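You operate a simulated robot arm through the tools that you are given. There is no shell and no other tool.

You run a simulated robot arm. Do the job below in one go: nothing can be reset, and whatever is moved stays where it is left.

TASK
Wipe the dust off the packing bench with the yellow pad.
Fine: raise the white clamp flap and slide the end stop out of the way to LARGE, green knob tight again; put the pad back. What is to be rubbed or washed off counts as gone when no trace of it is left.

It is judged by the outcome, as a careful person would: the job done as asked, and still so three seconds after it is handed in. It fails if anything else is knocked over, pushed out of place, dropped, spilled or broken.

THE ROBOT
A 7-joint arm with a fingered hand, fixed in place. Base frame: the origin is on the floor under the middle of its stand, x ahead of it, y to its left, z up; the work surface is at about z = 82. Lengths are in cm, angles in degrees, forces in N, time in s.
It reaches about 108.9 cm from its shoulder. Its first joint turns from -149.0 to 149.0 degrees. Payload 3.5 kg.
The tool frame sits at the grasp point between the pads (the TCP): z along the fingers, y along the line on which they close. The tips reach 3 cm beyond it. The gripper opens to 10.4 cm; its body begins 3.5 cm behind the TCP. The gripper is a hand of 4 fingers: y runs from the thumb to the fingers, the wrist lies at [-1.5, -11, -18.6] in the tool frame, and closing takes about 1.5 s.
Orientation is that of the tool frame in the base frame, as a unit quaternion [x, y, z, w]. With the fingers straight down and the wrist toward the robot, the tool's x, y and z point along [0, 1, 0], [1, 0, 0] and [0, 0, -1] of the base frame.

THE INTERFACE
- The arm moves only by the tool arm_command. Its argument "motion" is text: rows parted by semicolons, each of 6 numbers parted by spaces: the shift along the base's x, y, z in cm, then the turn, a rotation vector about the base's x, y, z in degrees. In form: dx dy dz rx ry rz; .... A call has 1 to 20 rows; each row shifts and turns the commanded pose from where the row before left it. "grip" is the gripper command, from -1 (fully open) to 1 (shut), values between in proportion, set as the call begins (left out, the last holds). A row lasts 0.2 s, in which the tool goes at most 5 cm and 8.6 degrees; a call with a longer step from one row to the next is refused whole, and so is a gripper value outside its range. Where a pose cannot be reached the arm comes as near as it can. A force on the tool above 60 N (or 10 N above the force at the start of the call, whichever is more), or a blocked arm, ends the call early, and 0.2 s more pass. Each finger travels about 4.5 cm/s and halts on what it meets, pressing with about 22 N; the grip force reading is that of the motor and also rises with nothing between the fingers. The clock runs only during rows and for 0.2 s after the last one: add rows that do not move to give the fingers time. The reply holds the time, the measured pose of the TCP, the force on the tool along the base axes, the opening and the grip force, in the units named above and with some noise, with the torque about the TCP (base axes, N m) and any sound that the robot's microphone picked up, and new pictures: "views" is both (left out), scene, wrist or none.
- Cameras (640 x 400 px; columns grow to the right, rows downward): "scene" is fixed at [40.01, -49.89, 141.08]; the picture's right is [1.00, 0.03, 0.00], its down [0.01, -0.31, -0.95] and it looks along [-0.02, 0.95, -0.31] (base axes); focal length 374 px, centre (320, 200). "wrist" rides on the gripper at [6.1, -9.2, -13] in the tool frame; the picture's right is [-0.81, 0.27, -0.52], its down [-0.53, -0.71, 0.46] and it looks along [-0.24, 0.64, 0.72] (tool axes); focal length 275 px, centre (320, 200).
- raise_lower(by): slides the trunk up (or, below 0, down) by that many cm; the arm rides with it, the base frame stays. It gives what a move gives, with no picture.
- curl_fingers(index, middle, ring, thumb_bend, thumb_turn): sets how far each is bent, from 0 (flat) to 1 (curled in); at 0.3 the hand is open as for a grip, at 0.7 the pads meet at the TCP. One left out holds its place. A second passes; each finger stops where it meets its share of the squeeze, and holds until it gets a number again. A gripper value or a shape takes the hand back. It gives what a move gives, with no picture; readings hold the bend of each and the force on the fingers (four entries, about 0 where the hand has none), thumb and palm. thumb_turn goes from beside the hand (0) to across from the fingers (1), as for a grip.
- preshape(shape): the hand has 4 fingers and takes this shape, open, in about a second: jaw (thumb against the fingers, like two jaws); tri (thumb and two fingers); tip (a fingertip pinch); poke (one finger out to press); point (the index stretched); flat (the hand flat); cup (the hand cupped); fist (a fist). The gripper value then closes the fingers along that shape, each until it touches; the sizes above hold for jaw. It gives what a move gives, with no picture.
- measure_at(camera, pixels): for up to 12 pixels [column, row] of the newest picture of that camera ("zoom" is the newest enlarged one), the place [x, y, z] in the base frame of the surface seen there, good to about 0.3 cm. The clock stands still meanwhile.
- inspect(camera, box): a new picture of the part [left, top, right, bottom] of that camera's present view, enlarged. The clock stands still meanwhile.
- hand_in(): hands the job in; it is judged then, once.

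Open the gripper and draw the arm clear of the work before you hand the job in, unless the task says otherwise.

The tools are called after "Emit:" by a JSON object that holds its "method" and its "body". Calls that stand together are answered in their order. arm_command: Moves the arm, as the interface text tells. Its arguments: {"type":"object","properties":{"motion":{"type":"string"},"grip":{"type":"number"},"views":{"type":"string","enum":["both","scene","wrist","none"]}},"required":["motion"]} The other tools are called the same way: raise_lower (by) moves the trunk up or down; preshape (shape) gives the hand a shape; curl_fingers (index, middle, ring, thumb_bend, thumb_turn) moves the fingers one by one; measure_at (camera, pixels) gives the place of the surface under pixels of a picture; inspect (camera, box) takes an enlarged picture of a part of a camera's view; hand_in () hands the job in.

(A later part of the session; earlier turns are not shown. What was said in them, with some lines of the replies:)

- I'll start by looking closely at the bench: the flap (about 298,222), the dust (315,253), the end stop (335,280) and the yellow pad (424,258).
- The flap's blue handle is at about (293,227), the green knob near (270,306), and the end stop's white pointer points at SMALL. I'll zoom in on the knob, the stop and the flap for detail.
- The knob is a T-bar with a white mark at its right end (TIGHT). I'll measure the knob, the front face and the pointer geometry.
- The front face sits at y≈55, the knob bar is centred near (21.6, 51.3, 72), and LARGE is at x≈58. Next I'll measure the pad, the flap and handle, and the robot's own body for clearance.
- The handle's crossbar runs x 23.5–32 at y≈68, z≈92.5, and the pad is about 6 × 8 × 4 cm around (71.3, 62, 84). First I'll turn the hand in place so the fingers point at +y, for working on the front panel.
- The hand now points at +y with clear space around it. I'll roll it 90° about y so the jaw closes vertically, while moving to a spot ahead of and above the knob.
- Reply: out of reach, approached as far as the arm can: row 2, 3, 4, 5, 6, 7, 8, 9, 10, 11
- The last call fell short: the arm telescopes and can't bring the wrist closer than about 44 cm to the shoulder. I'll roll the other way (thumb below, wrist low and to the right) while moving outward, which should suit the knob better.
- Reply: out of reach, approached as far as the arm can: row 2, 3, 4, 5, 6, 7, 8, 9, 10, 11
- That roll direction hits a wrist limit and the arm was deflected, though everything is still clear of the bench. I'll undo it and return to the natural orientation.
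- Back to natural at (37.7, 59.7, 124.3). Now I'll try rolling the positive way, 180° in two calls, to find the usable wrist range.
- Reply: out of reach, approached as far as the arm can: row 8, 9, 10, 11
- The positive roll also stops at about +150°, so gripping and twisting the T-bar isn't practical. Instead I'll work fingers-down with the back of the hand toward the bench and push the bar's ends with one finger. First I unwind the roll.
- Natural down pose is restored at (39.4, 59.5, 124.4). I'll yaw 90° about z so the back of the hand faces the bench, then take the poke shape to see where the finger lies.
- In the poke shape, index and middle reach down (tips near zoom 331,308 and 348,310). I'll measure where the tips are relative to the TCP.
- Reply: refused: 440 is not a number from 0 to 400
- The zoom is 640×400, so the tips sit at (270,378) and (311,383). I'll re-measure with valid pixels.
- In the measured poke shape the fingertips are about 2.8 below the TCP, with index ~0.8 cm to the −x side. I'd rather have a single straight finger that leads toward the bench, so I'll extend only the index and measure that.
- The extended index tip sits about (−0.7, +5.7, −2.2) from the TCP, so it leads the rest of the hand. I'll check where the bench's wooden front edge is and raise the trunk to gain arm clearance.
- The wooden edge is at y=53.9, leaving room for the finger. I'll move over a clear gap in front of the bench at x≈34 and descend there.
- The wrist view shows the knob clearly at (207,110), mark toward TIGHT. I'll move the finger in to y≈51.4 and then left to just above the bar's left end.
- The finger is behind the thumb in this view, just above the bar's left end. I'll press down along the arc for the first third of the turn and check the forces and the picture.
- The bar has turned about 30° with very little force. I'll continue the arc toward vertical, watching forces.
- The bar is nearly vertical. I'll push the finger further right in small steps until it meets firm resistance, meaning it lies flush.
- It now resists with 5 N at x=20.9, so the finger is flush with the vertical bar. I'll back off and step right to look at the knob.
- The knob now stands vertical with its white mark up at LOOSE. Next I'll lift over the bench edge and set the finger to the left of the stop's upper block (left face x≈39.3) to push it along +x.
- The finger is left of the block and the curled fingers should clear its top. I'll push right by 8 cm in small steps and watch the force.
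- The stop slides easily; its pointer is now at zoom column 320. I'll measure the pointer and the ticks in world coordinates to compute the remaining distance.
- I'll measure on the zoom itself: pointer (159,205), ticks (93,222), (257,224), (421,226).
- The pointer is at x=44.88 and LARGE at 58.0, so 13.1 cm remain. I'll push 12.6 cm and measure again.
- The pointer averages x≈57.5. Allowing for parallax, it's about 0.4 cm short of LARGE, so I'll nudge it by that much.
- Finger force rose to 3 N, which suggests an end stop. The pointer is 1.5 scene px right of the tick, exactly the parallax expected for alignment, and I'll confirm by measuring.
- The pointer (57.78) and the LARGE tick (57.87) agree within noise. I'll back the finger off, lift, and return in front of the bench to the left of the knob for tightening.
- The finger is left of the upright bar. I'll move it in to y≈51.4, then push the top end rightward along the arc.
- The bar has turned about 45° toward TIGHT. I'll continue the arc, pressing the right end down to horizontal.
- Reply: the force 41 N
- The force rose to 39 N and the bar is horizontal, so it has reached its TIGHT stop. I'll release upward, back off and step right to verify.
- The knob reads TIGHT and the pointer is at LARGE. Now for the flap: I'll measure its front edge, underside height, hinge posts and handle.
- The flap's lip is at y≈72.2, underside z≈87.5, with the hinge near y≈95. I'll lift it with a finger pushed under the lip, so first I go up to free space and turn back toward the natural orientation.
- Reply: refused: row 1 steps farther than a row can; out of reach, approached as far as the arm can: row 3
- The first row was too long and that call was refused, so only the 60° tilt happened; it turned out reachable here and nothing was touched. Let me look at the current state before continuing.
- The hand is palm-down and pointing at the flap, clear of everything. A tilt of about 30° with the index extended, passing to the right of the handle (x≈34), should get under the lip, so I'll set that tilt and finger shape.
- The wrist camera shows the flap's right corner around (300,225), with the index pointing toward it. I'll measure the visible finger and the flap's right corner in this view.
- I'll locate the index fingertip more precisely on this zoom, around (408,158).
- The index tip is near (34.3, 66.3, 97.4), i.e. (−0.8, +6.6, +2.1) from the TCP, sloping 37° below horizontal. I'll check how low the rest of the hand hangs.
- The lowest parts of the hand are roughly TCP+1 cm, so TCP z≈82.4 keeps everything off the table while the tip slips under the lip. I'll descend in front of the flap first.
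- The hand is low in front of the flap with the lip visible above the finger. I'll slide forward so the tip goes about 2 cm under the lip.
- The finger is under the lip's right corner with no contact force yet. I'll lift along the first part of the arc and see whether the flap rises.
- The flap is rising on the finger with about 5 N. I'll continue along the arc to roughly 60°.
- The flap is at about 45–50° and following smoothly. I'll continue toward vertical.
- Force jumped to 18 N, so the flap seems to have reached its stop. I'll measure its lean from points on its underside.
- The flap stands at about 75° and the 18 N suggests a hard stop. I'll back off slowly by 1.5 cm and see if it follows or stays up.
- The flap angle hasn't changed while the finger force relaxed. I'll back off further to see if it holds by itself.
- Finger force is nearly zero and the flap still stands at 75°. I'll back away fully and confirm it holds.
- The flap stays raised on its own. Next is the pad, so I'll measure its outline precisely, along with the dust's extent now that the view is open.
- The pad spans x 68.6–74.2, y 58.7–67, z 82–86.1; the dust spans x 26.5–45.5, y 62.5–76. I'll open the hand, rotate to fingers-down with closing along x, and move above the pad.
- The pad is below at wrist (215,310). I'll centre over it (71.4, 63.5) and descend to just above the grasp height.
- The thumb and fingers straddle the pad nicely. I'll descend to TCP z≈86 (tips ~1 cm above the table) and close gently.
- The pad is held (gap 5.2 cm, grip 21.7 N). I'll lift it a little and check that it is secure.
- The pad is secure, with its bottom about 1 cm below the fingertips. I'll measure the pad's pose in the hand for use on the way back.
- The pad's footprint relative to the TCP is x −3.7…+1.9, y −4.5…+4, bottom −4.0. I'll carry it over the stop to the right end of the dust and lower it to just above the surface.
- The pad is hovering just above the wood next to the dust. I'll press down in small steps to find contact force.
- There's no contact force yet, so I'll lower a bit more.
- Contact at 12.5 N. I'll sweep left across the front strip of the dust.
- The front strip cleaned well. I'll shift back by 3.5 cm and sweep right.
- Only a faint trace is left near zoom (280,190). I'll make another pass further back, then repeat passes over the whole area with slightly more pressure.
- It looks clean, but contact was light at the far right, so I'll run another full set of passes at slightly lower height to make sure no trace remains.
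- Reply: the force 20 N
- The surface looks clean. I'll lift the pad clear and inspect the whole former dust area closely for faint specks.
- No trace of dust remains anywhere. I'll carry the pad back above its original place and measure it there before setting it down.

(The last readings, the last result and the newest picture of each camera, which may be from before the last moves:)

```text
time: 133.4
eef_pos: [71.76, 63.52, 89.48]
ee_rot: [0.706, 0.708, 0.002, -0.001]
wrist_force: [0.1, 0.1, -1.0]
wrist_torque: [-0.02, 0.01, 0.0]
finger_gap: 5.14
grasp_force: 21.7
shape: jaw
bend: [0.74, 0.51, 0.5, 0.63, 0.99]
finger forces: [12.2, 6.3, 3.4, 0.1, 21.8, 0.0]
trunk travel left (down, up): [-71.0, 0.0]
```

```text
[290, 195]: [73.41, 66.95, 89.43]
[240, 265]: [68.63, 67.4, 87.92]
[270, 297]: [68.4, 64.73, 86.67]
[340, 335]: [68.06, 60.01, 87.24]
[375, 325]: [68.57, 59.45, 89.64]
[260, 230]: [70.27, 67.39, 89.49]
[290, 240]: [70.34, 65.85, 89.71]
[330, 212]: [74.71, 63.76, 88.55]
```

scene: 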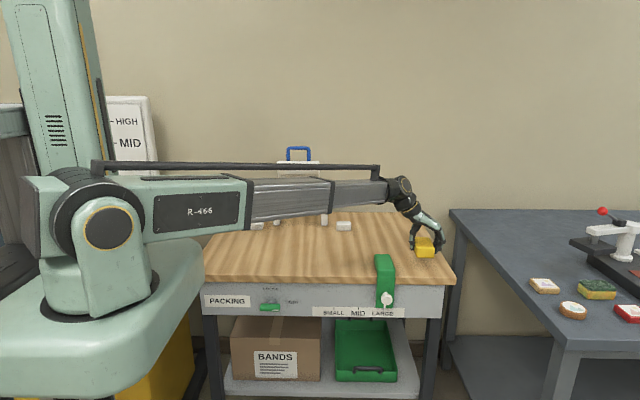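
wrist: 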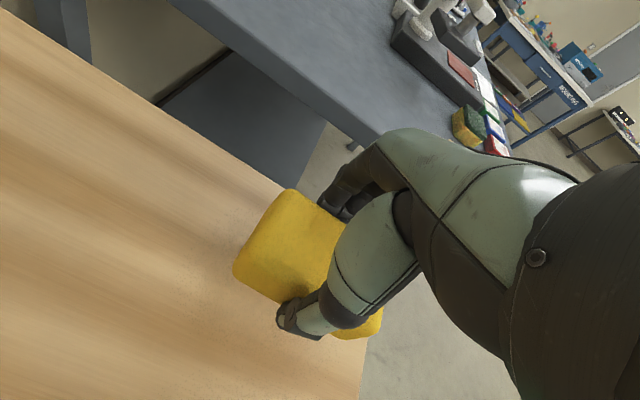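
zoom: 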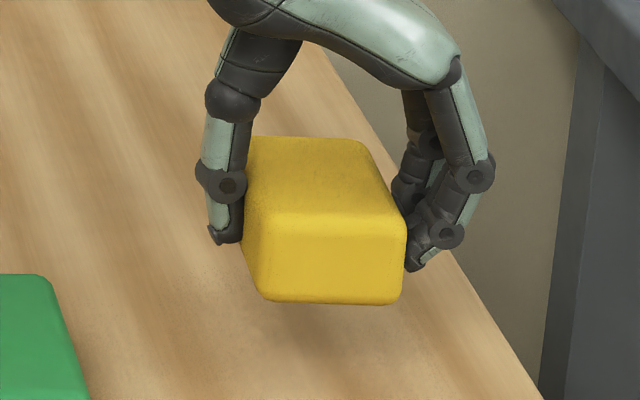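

Compared with its original pose, the pad sits about 0.45 cm to the left and is turned about 4.5° clockwise in the grip. I'll correct both and lower it close to the surface.

Emit:
{"method": "arm_command", "body": {"motion": "0.2 0 0 0 0 2.2; 0.25 0 0 0 0 2.3; 0 0 -1.5 0 0 0; 0 0 -1.2 0 0 0; 0 0 -0.6 0 0 0; 0 0 -0.15 0 0 0; 0 0 0 0 0 0", "views": "none"}}

Emit:
{"method": "inspect", "body": {"camera": "scene", "box": [392, 220, 456, 270]}}

```text
time: 135.0
eef_pos: [72.58, 63.28, 86.14]
ee_rot: [0.679, 0.734, 0.001, -0.001]
wrist_force: [-0.4, -0.1, 0.0]
wrist_torque: [-0.02, 0.0, 0.01]
finger_gap: 5.14
grasp_force: 22.7
shape: jaw
bend: [0.74, 0.51, 0.5, 0.63, 0.99]
finger forces: [12.2, 6.2, 3.3, 0.0, 21.7, 0.0]
trunk travel left (down, up): [-71.0, 0.0]
```

```text
8.00 times, centred on (424, 245) of scene
```

zoom: 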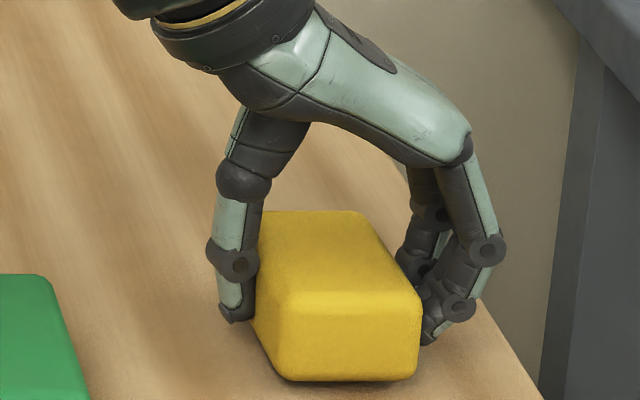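

I'll measure the pad's position once more just above the surface.

Emit:
{"method": "measure_at", "body": {"camera": "zoom", "pixels": [[285, 300], [405, 300], [285, 370], [405, 370], [345, 335], [280, 225], [350, 225], [262, 335], [270, 355], [415, 340], [410, 310], [320, 260]]}}

Emit:
{"method": "arm_command", "body": {"motion": "0 0 0 0 0 0", "views": "wrist"}}

Emit:
{"method": "measure_at", "body": {"camera": "wrist", "pixels": [[290, 195], [240, 265], [270, 297], [340, 335], [375, 325], [260, 230], [290, 240], [330, 212]]}}

```text
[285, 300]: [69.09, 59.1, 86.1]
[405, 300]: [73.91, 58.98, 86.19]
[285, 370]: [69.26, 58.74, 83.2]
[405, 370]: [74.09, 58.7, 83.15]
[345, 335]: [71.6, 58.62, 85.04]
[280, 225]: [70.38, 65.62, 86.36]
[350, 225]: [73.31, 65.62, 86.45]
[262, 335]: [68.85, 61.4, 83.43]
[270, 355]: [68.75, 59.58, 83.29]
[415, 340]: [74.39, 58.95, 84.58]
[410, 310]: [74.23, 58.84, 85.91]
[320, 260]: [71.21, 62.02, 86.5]
```

```text
time: 135.4
eef_pos: [72.56, 63.27, 86.12]
ee_rot: [0.679, 0.734, 0.001, -0.001]
wrist_force: [0.8, 0.0, 0.0]
wrist_torque: [-0.02, -0.03, 0.01]
finger_gap: 5.11
grasp_force: 22.1
shape: jaw
bend: [0.74, 0.51, 0.5, 0.63, 0.99]
finger forces: [12.3, 6.2, 3.2, 0.0, 21.8, 0.0]
trunk travel left (down, up): [-71.0, 0.0]
```

wrist: 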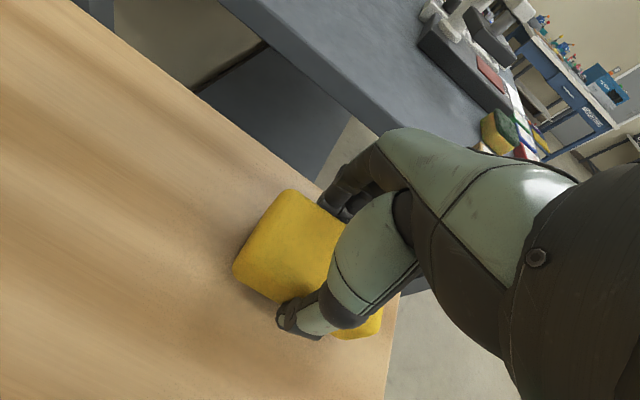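

```text
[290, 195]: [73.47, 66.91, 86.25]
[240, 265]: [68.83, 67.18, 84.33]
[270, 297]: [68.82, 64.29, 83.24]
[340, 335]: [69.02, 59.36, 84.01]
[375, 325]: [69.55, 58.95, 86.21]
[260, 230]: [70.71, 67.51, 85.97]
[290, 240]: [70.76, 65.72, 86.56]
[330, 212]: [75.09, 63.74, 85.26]
```

The pad is aligned (left side x≈68.8, front y≈58.7, only ~0.3 cm above the table). I'll lower it onto the wood with a tiny shift left and check contact.

Emit:
{"method": "arm_command", "body": {"motion": "-0.15 0 -0.15 0 0 0; 0 0 -0.12 0 0 0; 0 0 0 0 0 0", "views": "none"}}

```text
time: 136.2
eef_pos: [72.4, 63.2, 85.74]
ee_rot: [0.679, 0.734, 0.002, -0.001]
wrist_force: [-0.1, -0.6, -0.4]
wrist_torque: [-0.01, -0.02, 0.0]
finger_gap: 5.14
grasp_force: 22.9
shape: jaw
bend: [0.74, 0.51, 0.5, 0.63, 0.99]
finger forces: [12.3, 6.2, 3.3, 0.0, 21.8, 0.0]
trunk travel left (down, up): [-71.0, 0.0]
```

There's no contact reading yet, so I'll lower another 0.15 cm in small steps.

Emit:
{"method": "arm_command", "body": {"motion": "0 0 -0.08 0 0 0; 0 0 -0.07 0 0 0; 0 0 0 0 0 0", "views": "none"}}

```text
time: 137.0
eef_pos: [72.37, 63.24, 85.64]
ee_rot: [0.678, 0.735, 0.001, -0.001]
wrist_force: [0.5, 1.4, 4.8]
wrist_torque: [0.02, 0.09, -0.02]
finger_gap: 5.15
grasp_force: 22.0
shape: jaw
bend: [0.74, 0.51, 0.5, 0.63, 0.99]
finger forces: [12.3, 6.2, 3.2, 0.1, 21.8, 0.1]
trunk travel left (down, up): [-71.0, 0.0]
```

The pad is touching the table with about 5 N. I'll open the fingers to release it.

Emit:
{"method": "arm_command", "body": {"motion": "0 0 0 0 0 0; 0 0 0 0 0 0; 0 0 0 0 0 0; 0 0 0 0 0 0; 0 0 0 0 0 0; 0 0 0 0 0 0; 0 0 0 0 0 0; 0 0 0 0 0 0; 0 0 0 0 0 0", "grip": -1, "views": "both"}}

Emit:
{"method": "inspect", "body": {"camera": "scene", "box": [380, 190, 476, 280]}}

```text
time: 139.0
eef_pos: [72.44, 63.14, 85.68]
ee_rot: [0.679, 0.734, 0.001, -0.001]
wrist_force: [-0.6, 0.0, 0.2]
wrist_torque: [-0.03, -0.01, -0.01]
finger_gap: 10.38
grasp_force: 0.0
shape: jaw
bend: [0.3, 0.3, 0.3, 0.3, 0.98]
finger forces: [0.0, 0.0, 0.0, 0.0, 0.0, 0.0]
trunk travel left (down, up): [-71.0, 0.0]
```

scene: 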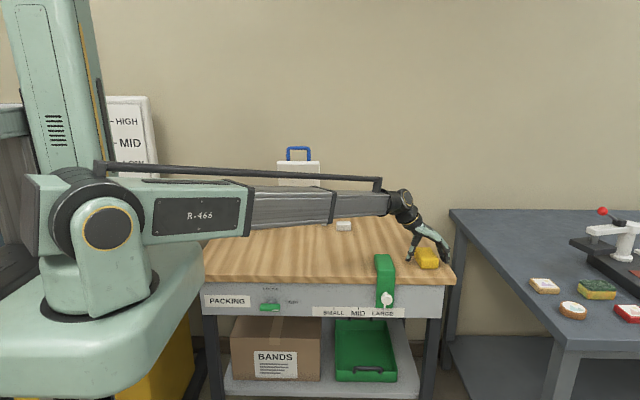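
wrist: 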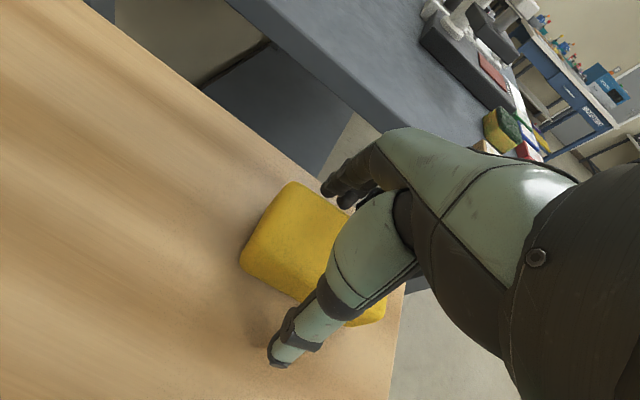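

```text
4.44 times, centred on (428, 235) of scene
```

zoom: 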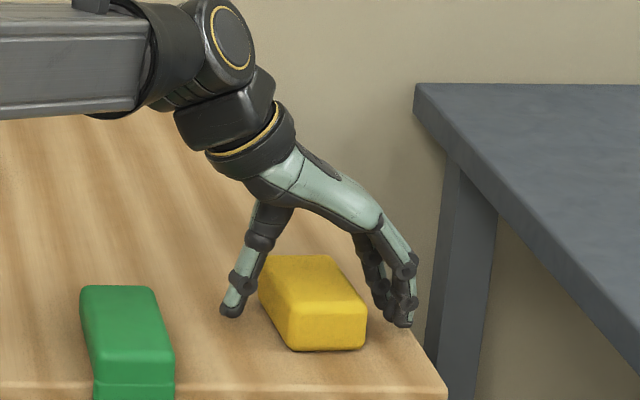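

The pad is released but looks shifted right by about 1 cm. I'll raise the hand straight up and measure the pad.

Emit:
{"method": "arm_command", "body": {"motion": "0 0 1.5 0 0 0; 0 0 3 0 0 0; 0 0 4 0 0 0; 0 0 4 0 0 0; 0 0 0 0 0 0", "views": "both"}}

Emit:
{"method": "inspect", "body": {"camera": "scene", "box": [392, 235, 456, 275]}}

Emit:
{"method": "measure_at", "body": {"camera": "zoom", "pixels": [[260, 130], [380, 130], [310, 235], [450, 235], [310, 325], [450, 325], [250, 200], [270, 270], [420, 180], [380, 290], [360, 180], [285, 320]]}}

```text
time: 140.2
eef_pos: [71.92, 63.38, 97.94]
ee_rot: [0.678, 0.735, 0.002, -0.001]
wrist_force: [0.1, 0.3, -0.1]
wrist_torque: [0.03, 0.01, 0.03]
finger_gap: 10.32
grasp_force: 0.0
shape: jaw
bend: [0.3, 0.3, 0.3, 0.3, 0.98]
finger forces: [0.0, 0.1, 0.0, 0.0, 0.0, 0.1]
trunk travel left (down, up): [-71.0, 0.0]
```

scene: 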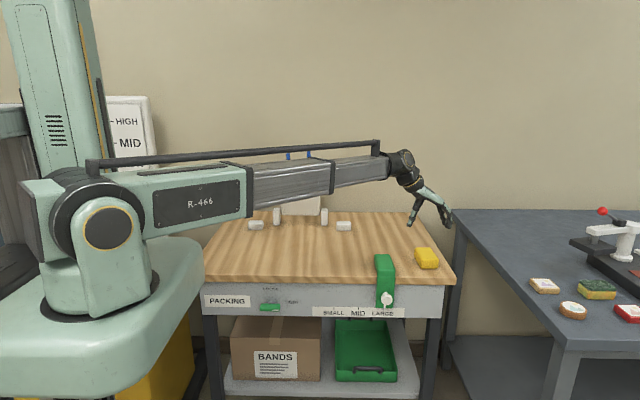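
wrist: 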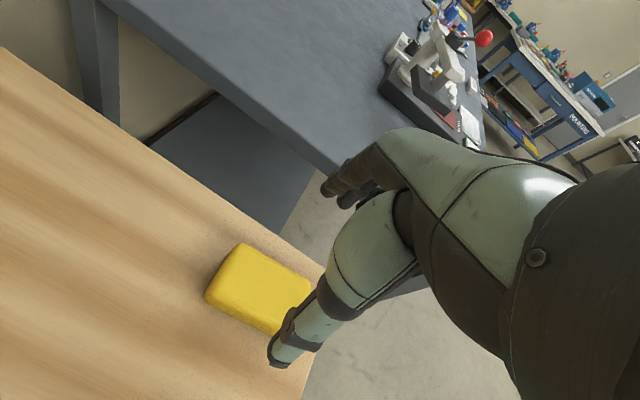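

```text
10.00 times, centred on (424, 255) of scene
```

zoom: 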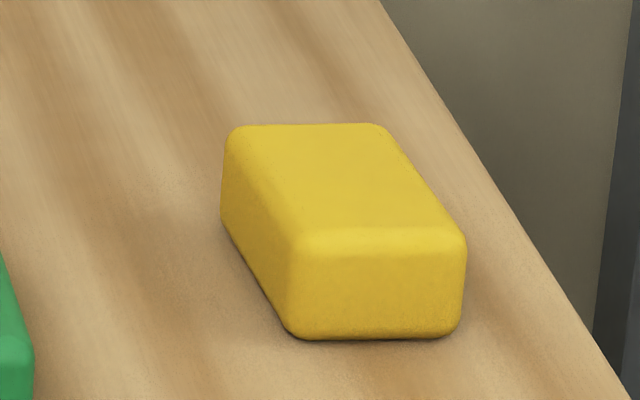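

```text
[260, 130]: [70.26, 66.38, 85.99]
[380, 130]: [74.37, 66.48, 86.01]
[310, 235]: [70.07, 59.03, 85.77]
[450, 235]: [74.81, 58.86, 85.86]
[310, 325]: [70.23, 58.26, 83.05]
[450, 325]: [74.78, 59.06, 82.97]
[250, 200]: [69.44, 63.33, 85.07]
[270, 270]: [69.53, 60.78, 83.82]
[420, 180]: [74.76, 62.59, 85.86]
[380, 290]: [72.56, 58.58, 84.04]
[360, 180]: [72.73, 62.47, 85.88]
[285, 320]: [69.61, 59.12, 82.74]
```

The pad ended about 0.8 cm right of its original spot. A gentle nudge will fix that: I'll straighten the hand's yaw, lower the open hand around the pad, and push left lightly with the fingers.

Emit:
{"method": "arm_command", "body": {"motion": "0.4 0 -2 0 0 -2.2; 0 0 -3 0 0 -2.3; 0 0 -3 0 0 0; 0 0 -2 0 0 0; 0 0 -1.6 0 0 0; 0 0 0 0 0 0", "views": "none"}}

Emit:
{"method": "inspect", "body": {"camera": "scene", "box": [380, 190, 476, 280]}}

```text
time: 141.6
eef_pos: [72.39, 63.22, 86.39]
ee_rot: [0.707, 0.707, 0.001, -0.001]
wrist_force: [0.4, -0.1, 1.1]
wrist_torque: [-0.01, -0.02, 0.01]
finger_gap: 10.37
grasp_force: 0.1
shape: jaw
bend: [0.3, 0.3, 0.3, 0.3, 0.98]
finger forces: [0.1, 0.0, 0.0, 0.1, 0.0, 0.0]
trunk travel left (down, up): [-71.0, 0.0]
```

```text
4.44 times, centred on (428, 235) of scene
```

zoom: 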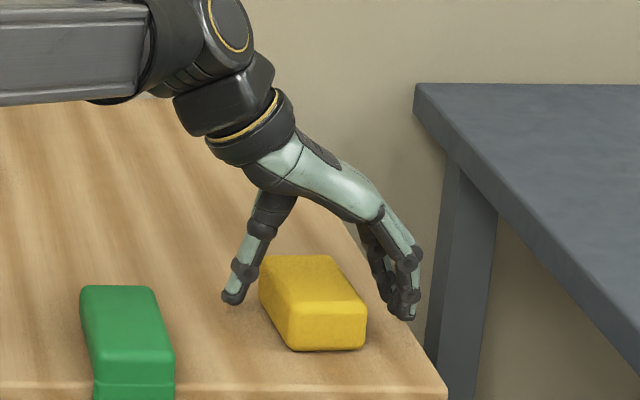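

The hand straddles the pad without touching. I'll move left in small steps, stopping when the pad has moved about 0.8 cm.

Emit:
{"method": "arm_command", "body": {"motion": "-0.7 0 0 0 0 0; -0.7 0 0 0 0 0; -0.3 0 0 0 0 0; -0.3 0 0 0 0 0; 0 0 0 0 0 0", "views": "none"}}

Emit:
{"method": "inspect", "body": {"camera": "scene", "box": [392, 235, 456, 275]}}

```text
time: 142.8
eef_pos: [70.54, 63.36, 86.52]
ee_rot: [0.707, 0.707, 0.002, -0.001]
wrist_force: [-0.6, -0.3, 0.9]
wrist_torque: [-0.02, 0.03, -0.04]
finger_gap: 10.36
grasp_force: 0.1
shape: jaw
bend: [0.3, 0.3, 0.3, 0.3, 0.98]
finger forces: [0.2, 0.0, 0.0, 0.1, 0.0, 0.0]
trunk travel left (down, up): [-71.0, 0.0]
```

```text
10.00 times, centred on (424, 255) of scene
```

zoom: 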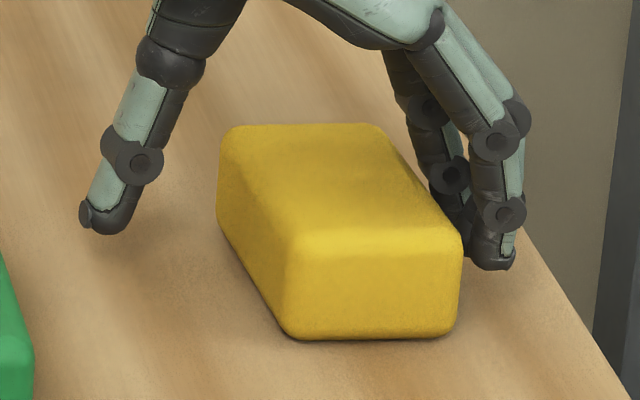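

The index just touched and the pad has barely moved. I'll push another 0.7 cm in small steps.

Emit:
{"method": "arm_command", "body": {"motion": "-0.25 0 0 0 0 0; -0.25 0 0 0 0 0; -0.2 0 0 0 0 0; 0 0 0 0 0 0", "views": "none"}}

Emit:
{"method": "inspect", "body": {"camera": "scene", "box": [392, 235, 456, 275]}}

```text
time: 143.8
eef_pos: [69.85, 63.24, 86.48]
ee_rot: [0.707, 0.707, 0.001, -0.001]
wrist_force: [-0.3, 0.4, -0.2]
wrist_torque: [0.02, -0.02, -0.01]
finger_gap: 10.37
grasp_force: 0.0
shape: jaw
bend: [0.3, 0.3, 0.3, 0.3, 0.98]
finger forces: [0.2, 0.0, 0.1, 0.0, 0.0, 0.0]
trunk travel left (down, up): [-71.0, 0.0]
```

```text
10.00 times, centred on (424, 255) of scene
```

zoom: 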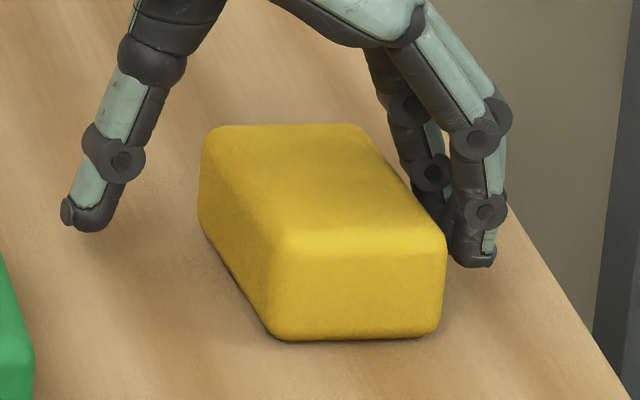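

The pad is now within about 0.3 cm of its original place. I'll move the fingers off it to the right, lift straight up and retreat.

Emit:
{"method": "arm_command", "body": {"motion": "0.6 0 0 0 0 0; 0.6 0 0 0 0 0; 0 0 2 0 0 0; 0 0 4 0 0 0; 0 0 4 0 0 0; 0 0 4 0 0 0; 0 0 4 0 0 0; -4 -1 2 0 0 0; -4 -1 2 0 0 0; -4 -1 1 0 0 0; -4 0 1 0 0 0; -4 0 1 0 0 0; -4 0 1 0 0 0; -4 0 0 0 0 0; -4 0 0 0 0 0; 0 0 0 0 0 0", "views": "both"}}

Emit:
{"method": "inspect", "body": {"camera": "scene", "box": [392, 235, 456, 275]}}

Emit:
{"method": "inspect", "body": {"camera": "scene", "box": [200, 135, 460, 325]}}

```text
time: 147.2
eef_pos: [39.55, 60.32, 112.46]
ee_rot: [0.707, 0.707, 0.001, -0.002]
wrist_force: [0.5, 0.6, -0.1]
wrist_torque: [-0.02, -0.01, 0.02]
finger_gap: 10.38
grasp_force: 0.0
shape: jaw
bend: [0.3, 0.3, 0.3, 0.3, 0.98]
finger forces: [0.1, 0.0, 0.1, 0.1, 0.0, 0.0]
trunk travel left (down, up): [-71.0, 0.0]
```

scene: 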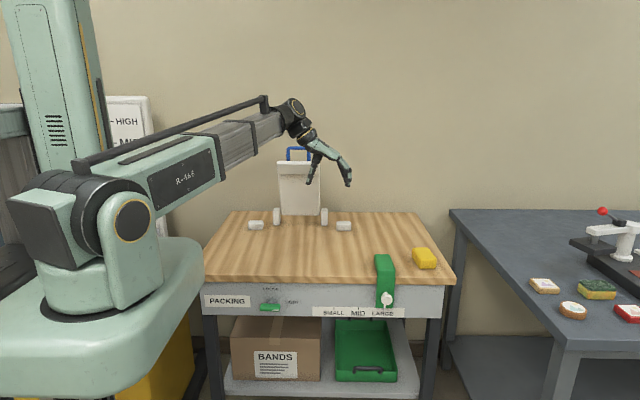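
wrist: 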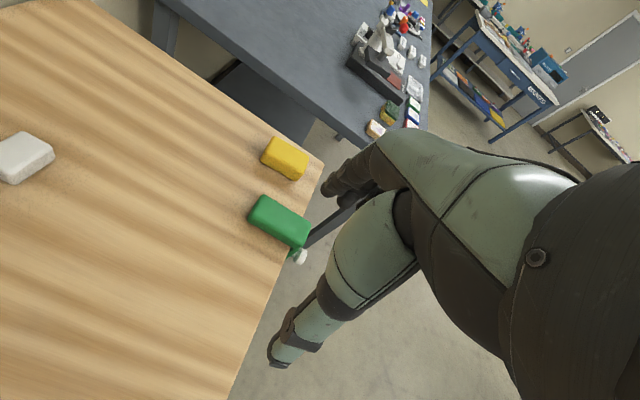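

```text
10.00 times, centred on (424, 255) of scene
```

zoom: 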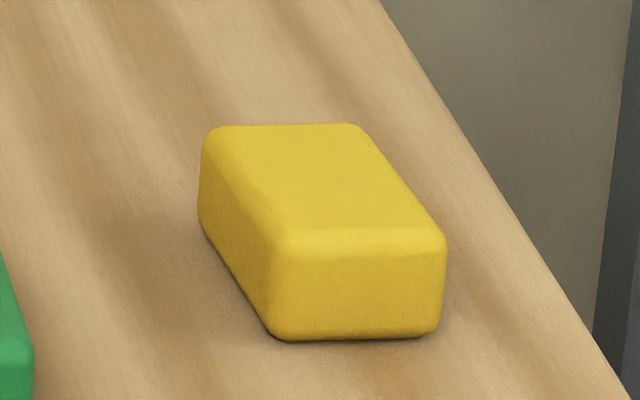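

```text
2.11 times, centred on (330, 230) of scene
```

zoom: 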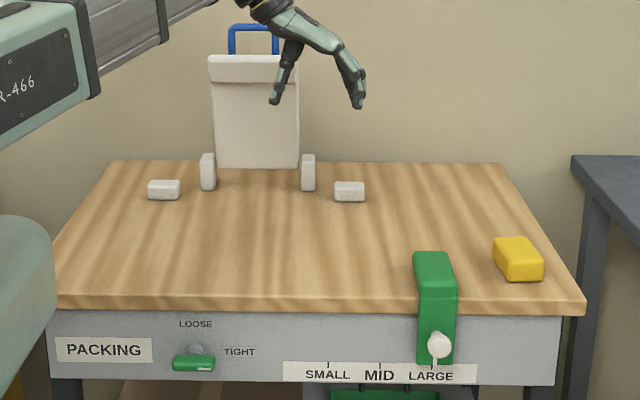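

Everything appears in order: flap up, knob TIGHT, stop at LARGE, pad back. I'll do one last close check of the wiped wood and the stop's pointer before handing in.

Emit:
{"method": "inspect", "body": {"camera": "scene", "box": [276, 228, 324, 258]}}

Emit:
{"method": "inspect", "body": {"camera": "scene", "box": [316, 228, 364, 258]}}

Emit:
{"method": "inspect", "body": {"camera": "scene", "box": [290, 250, 354, 285]}}

Emit:
{"method": "inspect", "body": {"camera": "scene", "box": [360, 285, 408, 315]}}

```text
13.33 times, centred on (300, 243) of scene
```

zoom: 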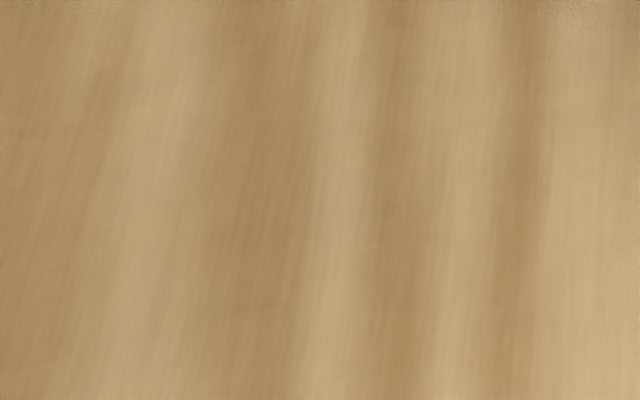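

```text
13.33 times, centred on (340, 243) of scene
```

zoom: 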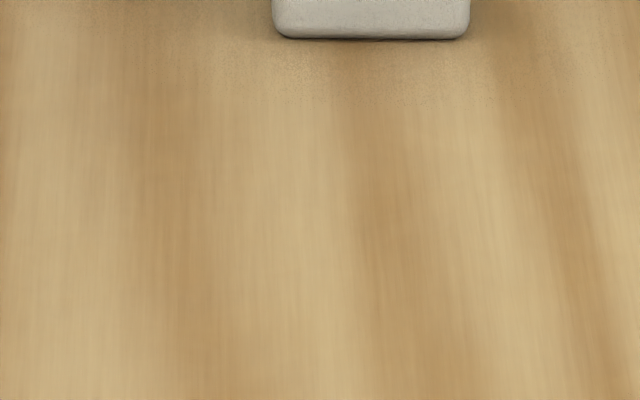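

```text
10.00 times, centred on (322, 268) of scene
```

zoom: 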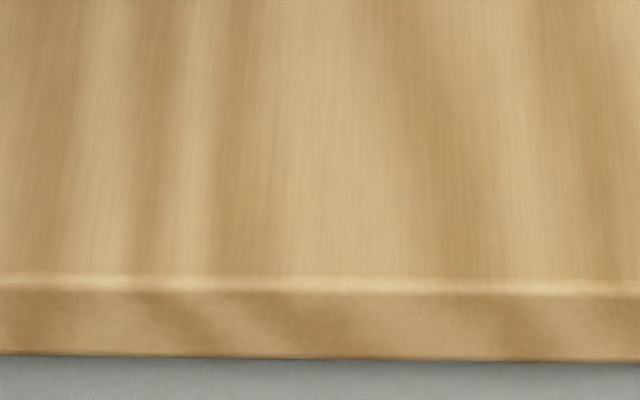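

```text
13.33 times, centred on (384, 300) of scene
```

zoom: 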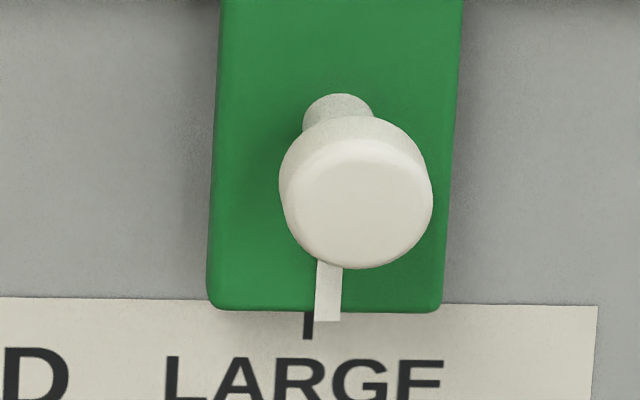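

No dust remains and the pointer is still at LARGE. I'll draw the open hand up to about the starting pose, clear of the bench, and then hand in.

Emit:
{"method": "arm_command", "body": {"motion": "-2 -0.5 4 0 0 0; -2 -0.5 4 0 0 0; -2 -1 4 0 0 0; -2 -1 4 0 0 0; 0 0 2 0 0 0; 0 0 0 0 0 0; 0 0 0 0 0 0", "grip": -1, "views": "scene"}}

```text
time: 148.8
eef_pos: [31.29, 57.24, 130.75]
ee_rot: [0.707, 0.707, 0.001, -0.002]
wrist_force: [0.1, -0.1, 0.6]
wrist_torque: [-0.01, -0.01, 0.0]
finger_gap: 10.37
grasp_force: 0.0
shape: jaw
bend: [0.3, 0.3, 0.3, 0.3, 0.98]
finger forces: [0.0, 0.0, 0.2, 0.1, 0.1, 0.0]
trunk travel left (down, up): [-71.0, 0.0]
```

scene: 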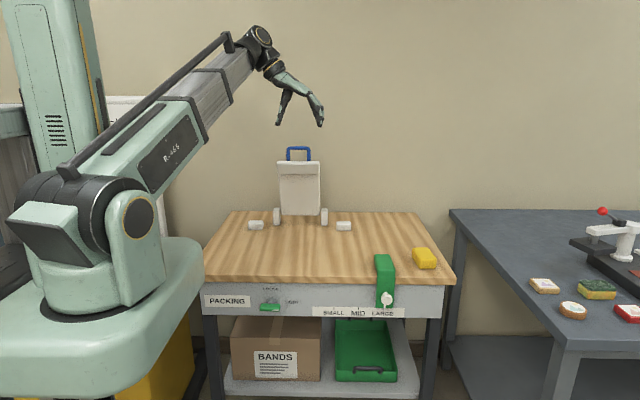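

The final picture shows the bench clean, the flap standing up, the stop at LARGE, the knob TIGHT, the pad back in place, and the arm clear with its hand open. I'm handing in now.

Emit:
{"method": "hand_in", "body": {}}

```text
The job is handed in.
```

The packing bench is wiped clean and the job is handed in; I don't have the judgement back yet.

- **Dust:** close-up pictures of the wiped area show no trace left.
- **Clamp flap:** raised to about 75°. It stays up on its own.
- **End stop:** at LARGE, with its pointer within about 0.1 cm of the mark.
- **Green knob:** turned back to TIGHT until it hit its stop.
- **Yellow pad:** back in place, about 0.3 cm and 3° off where it started. It slid about 0.8 cm when I let go, so I nudged it back.

Nothing else was knocked or moved, and the arm is clear of the bench with its hand open.
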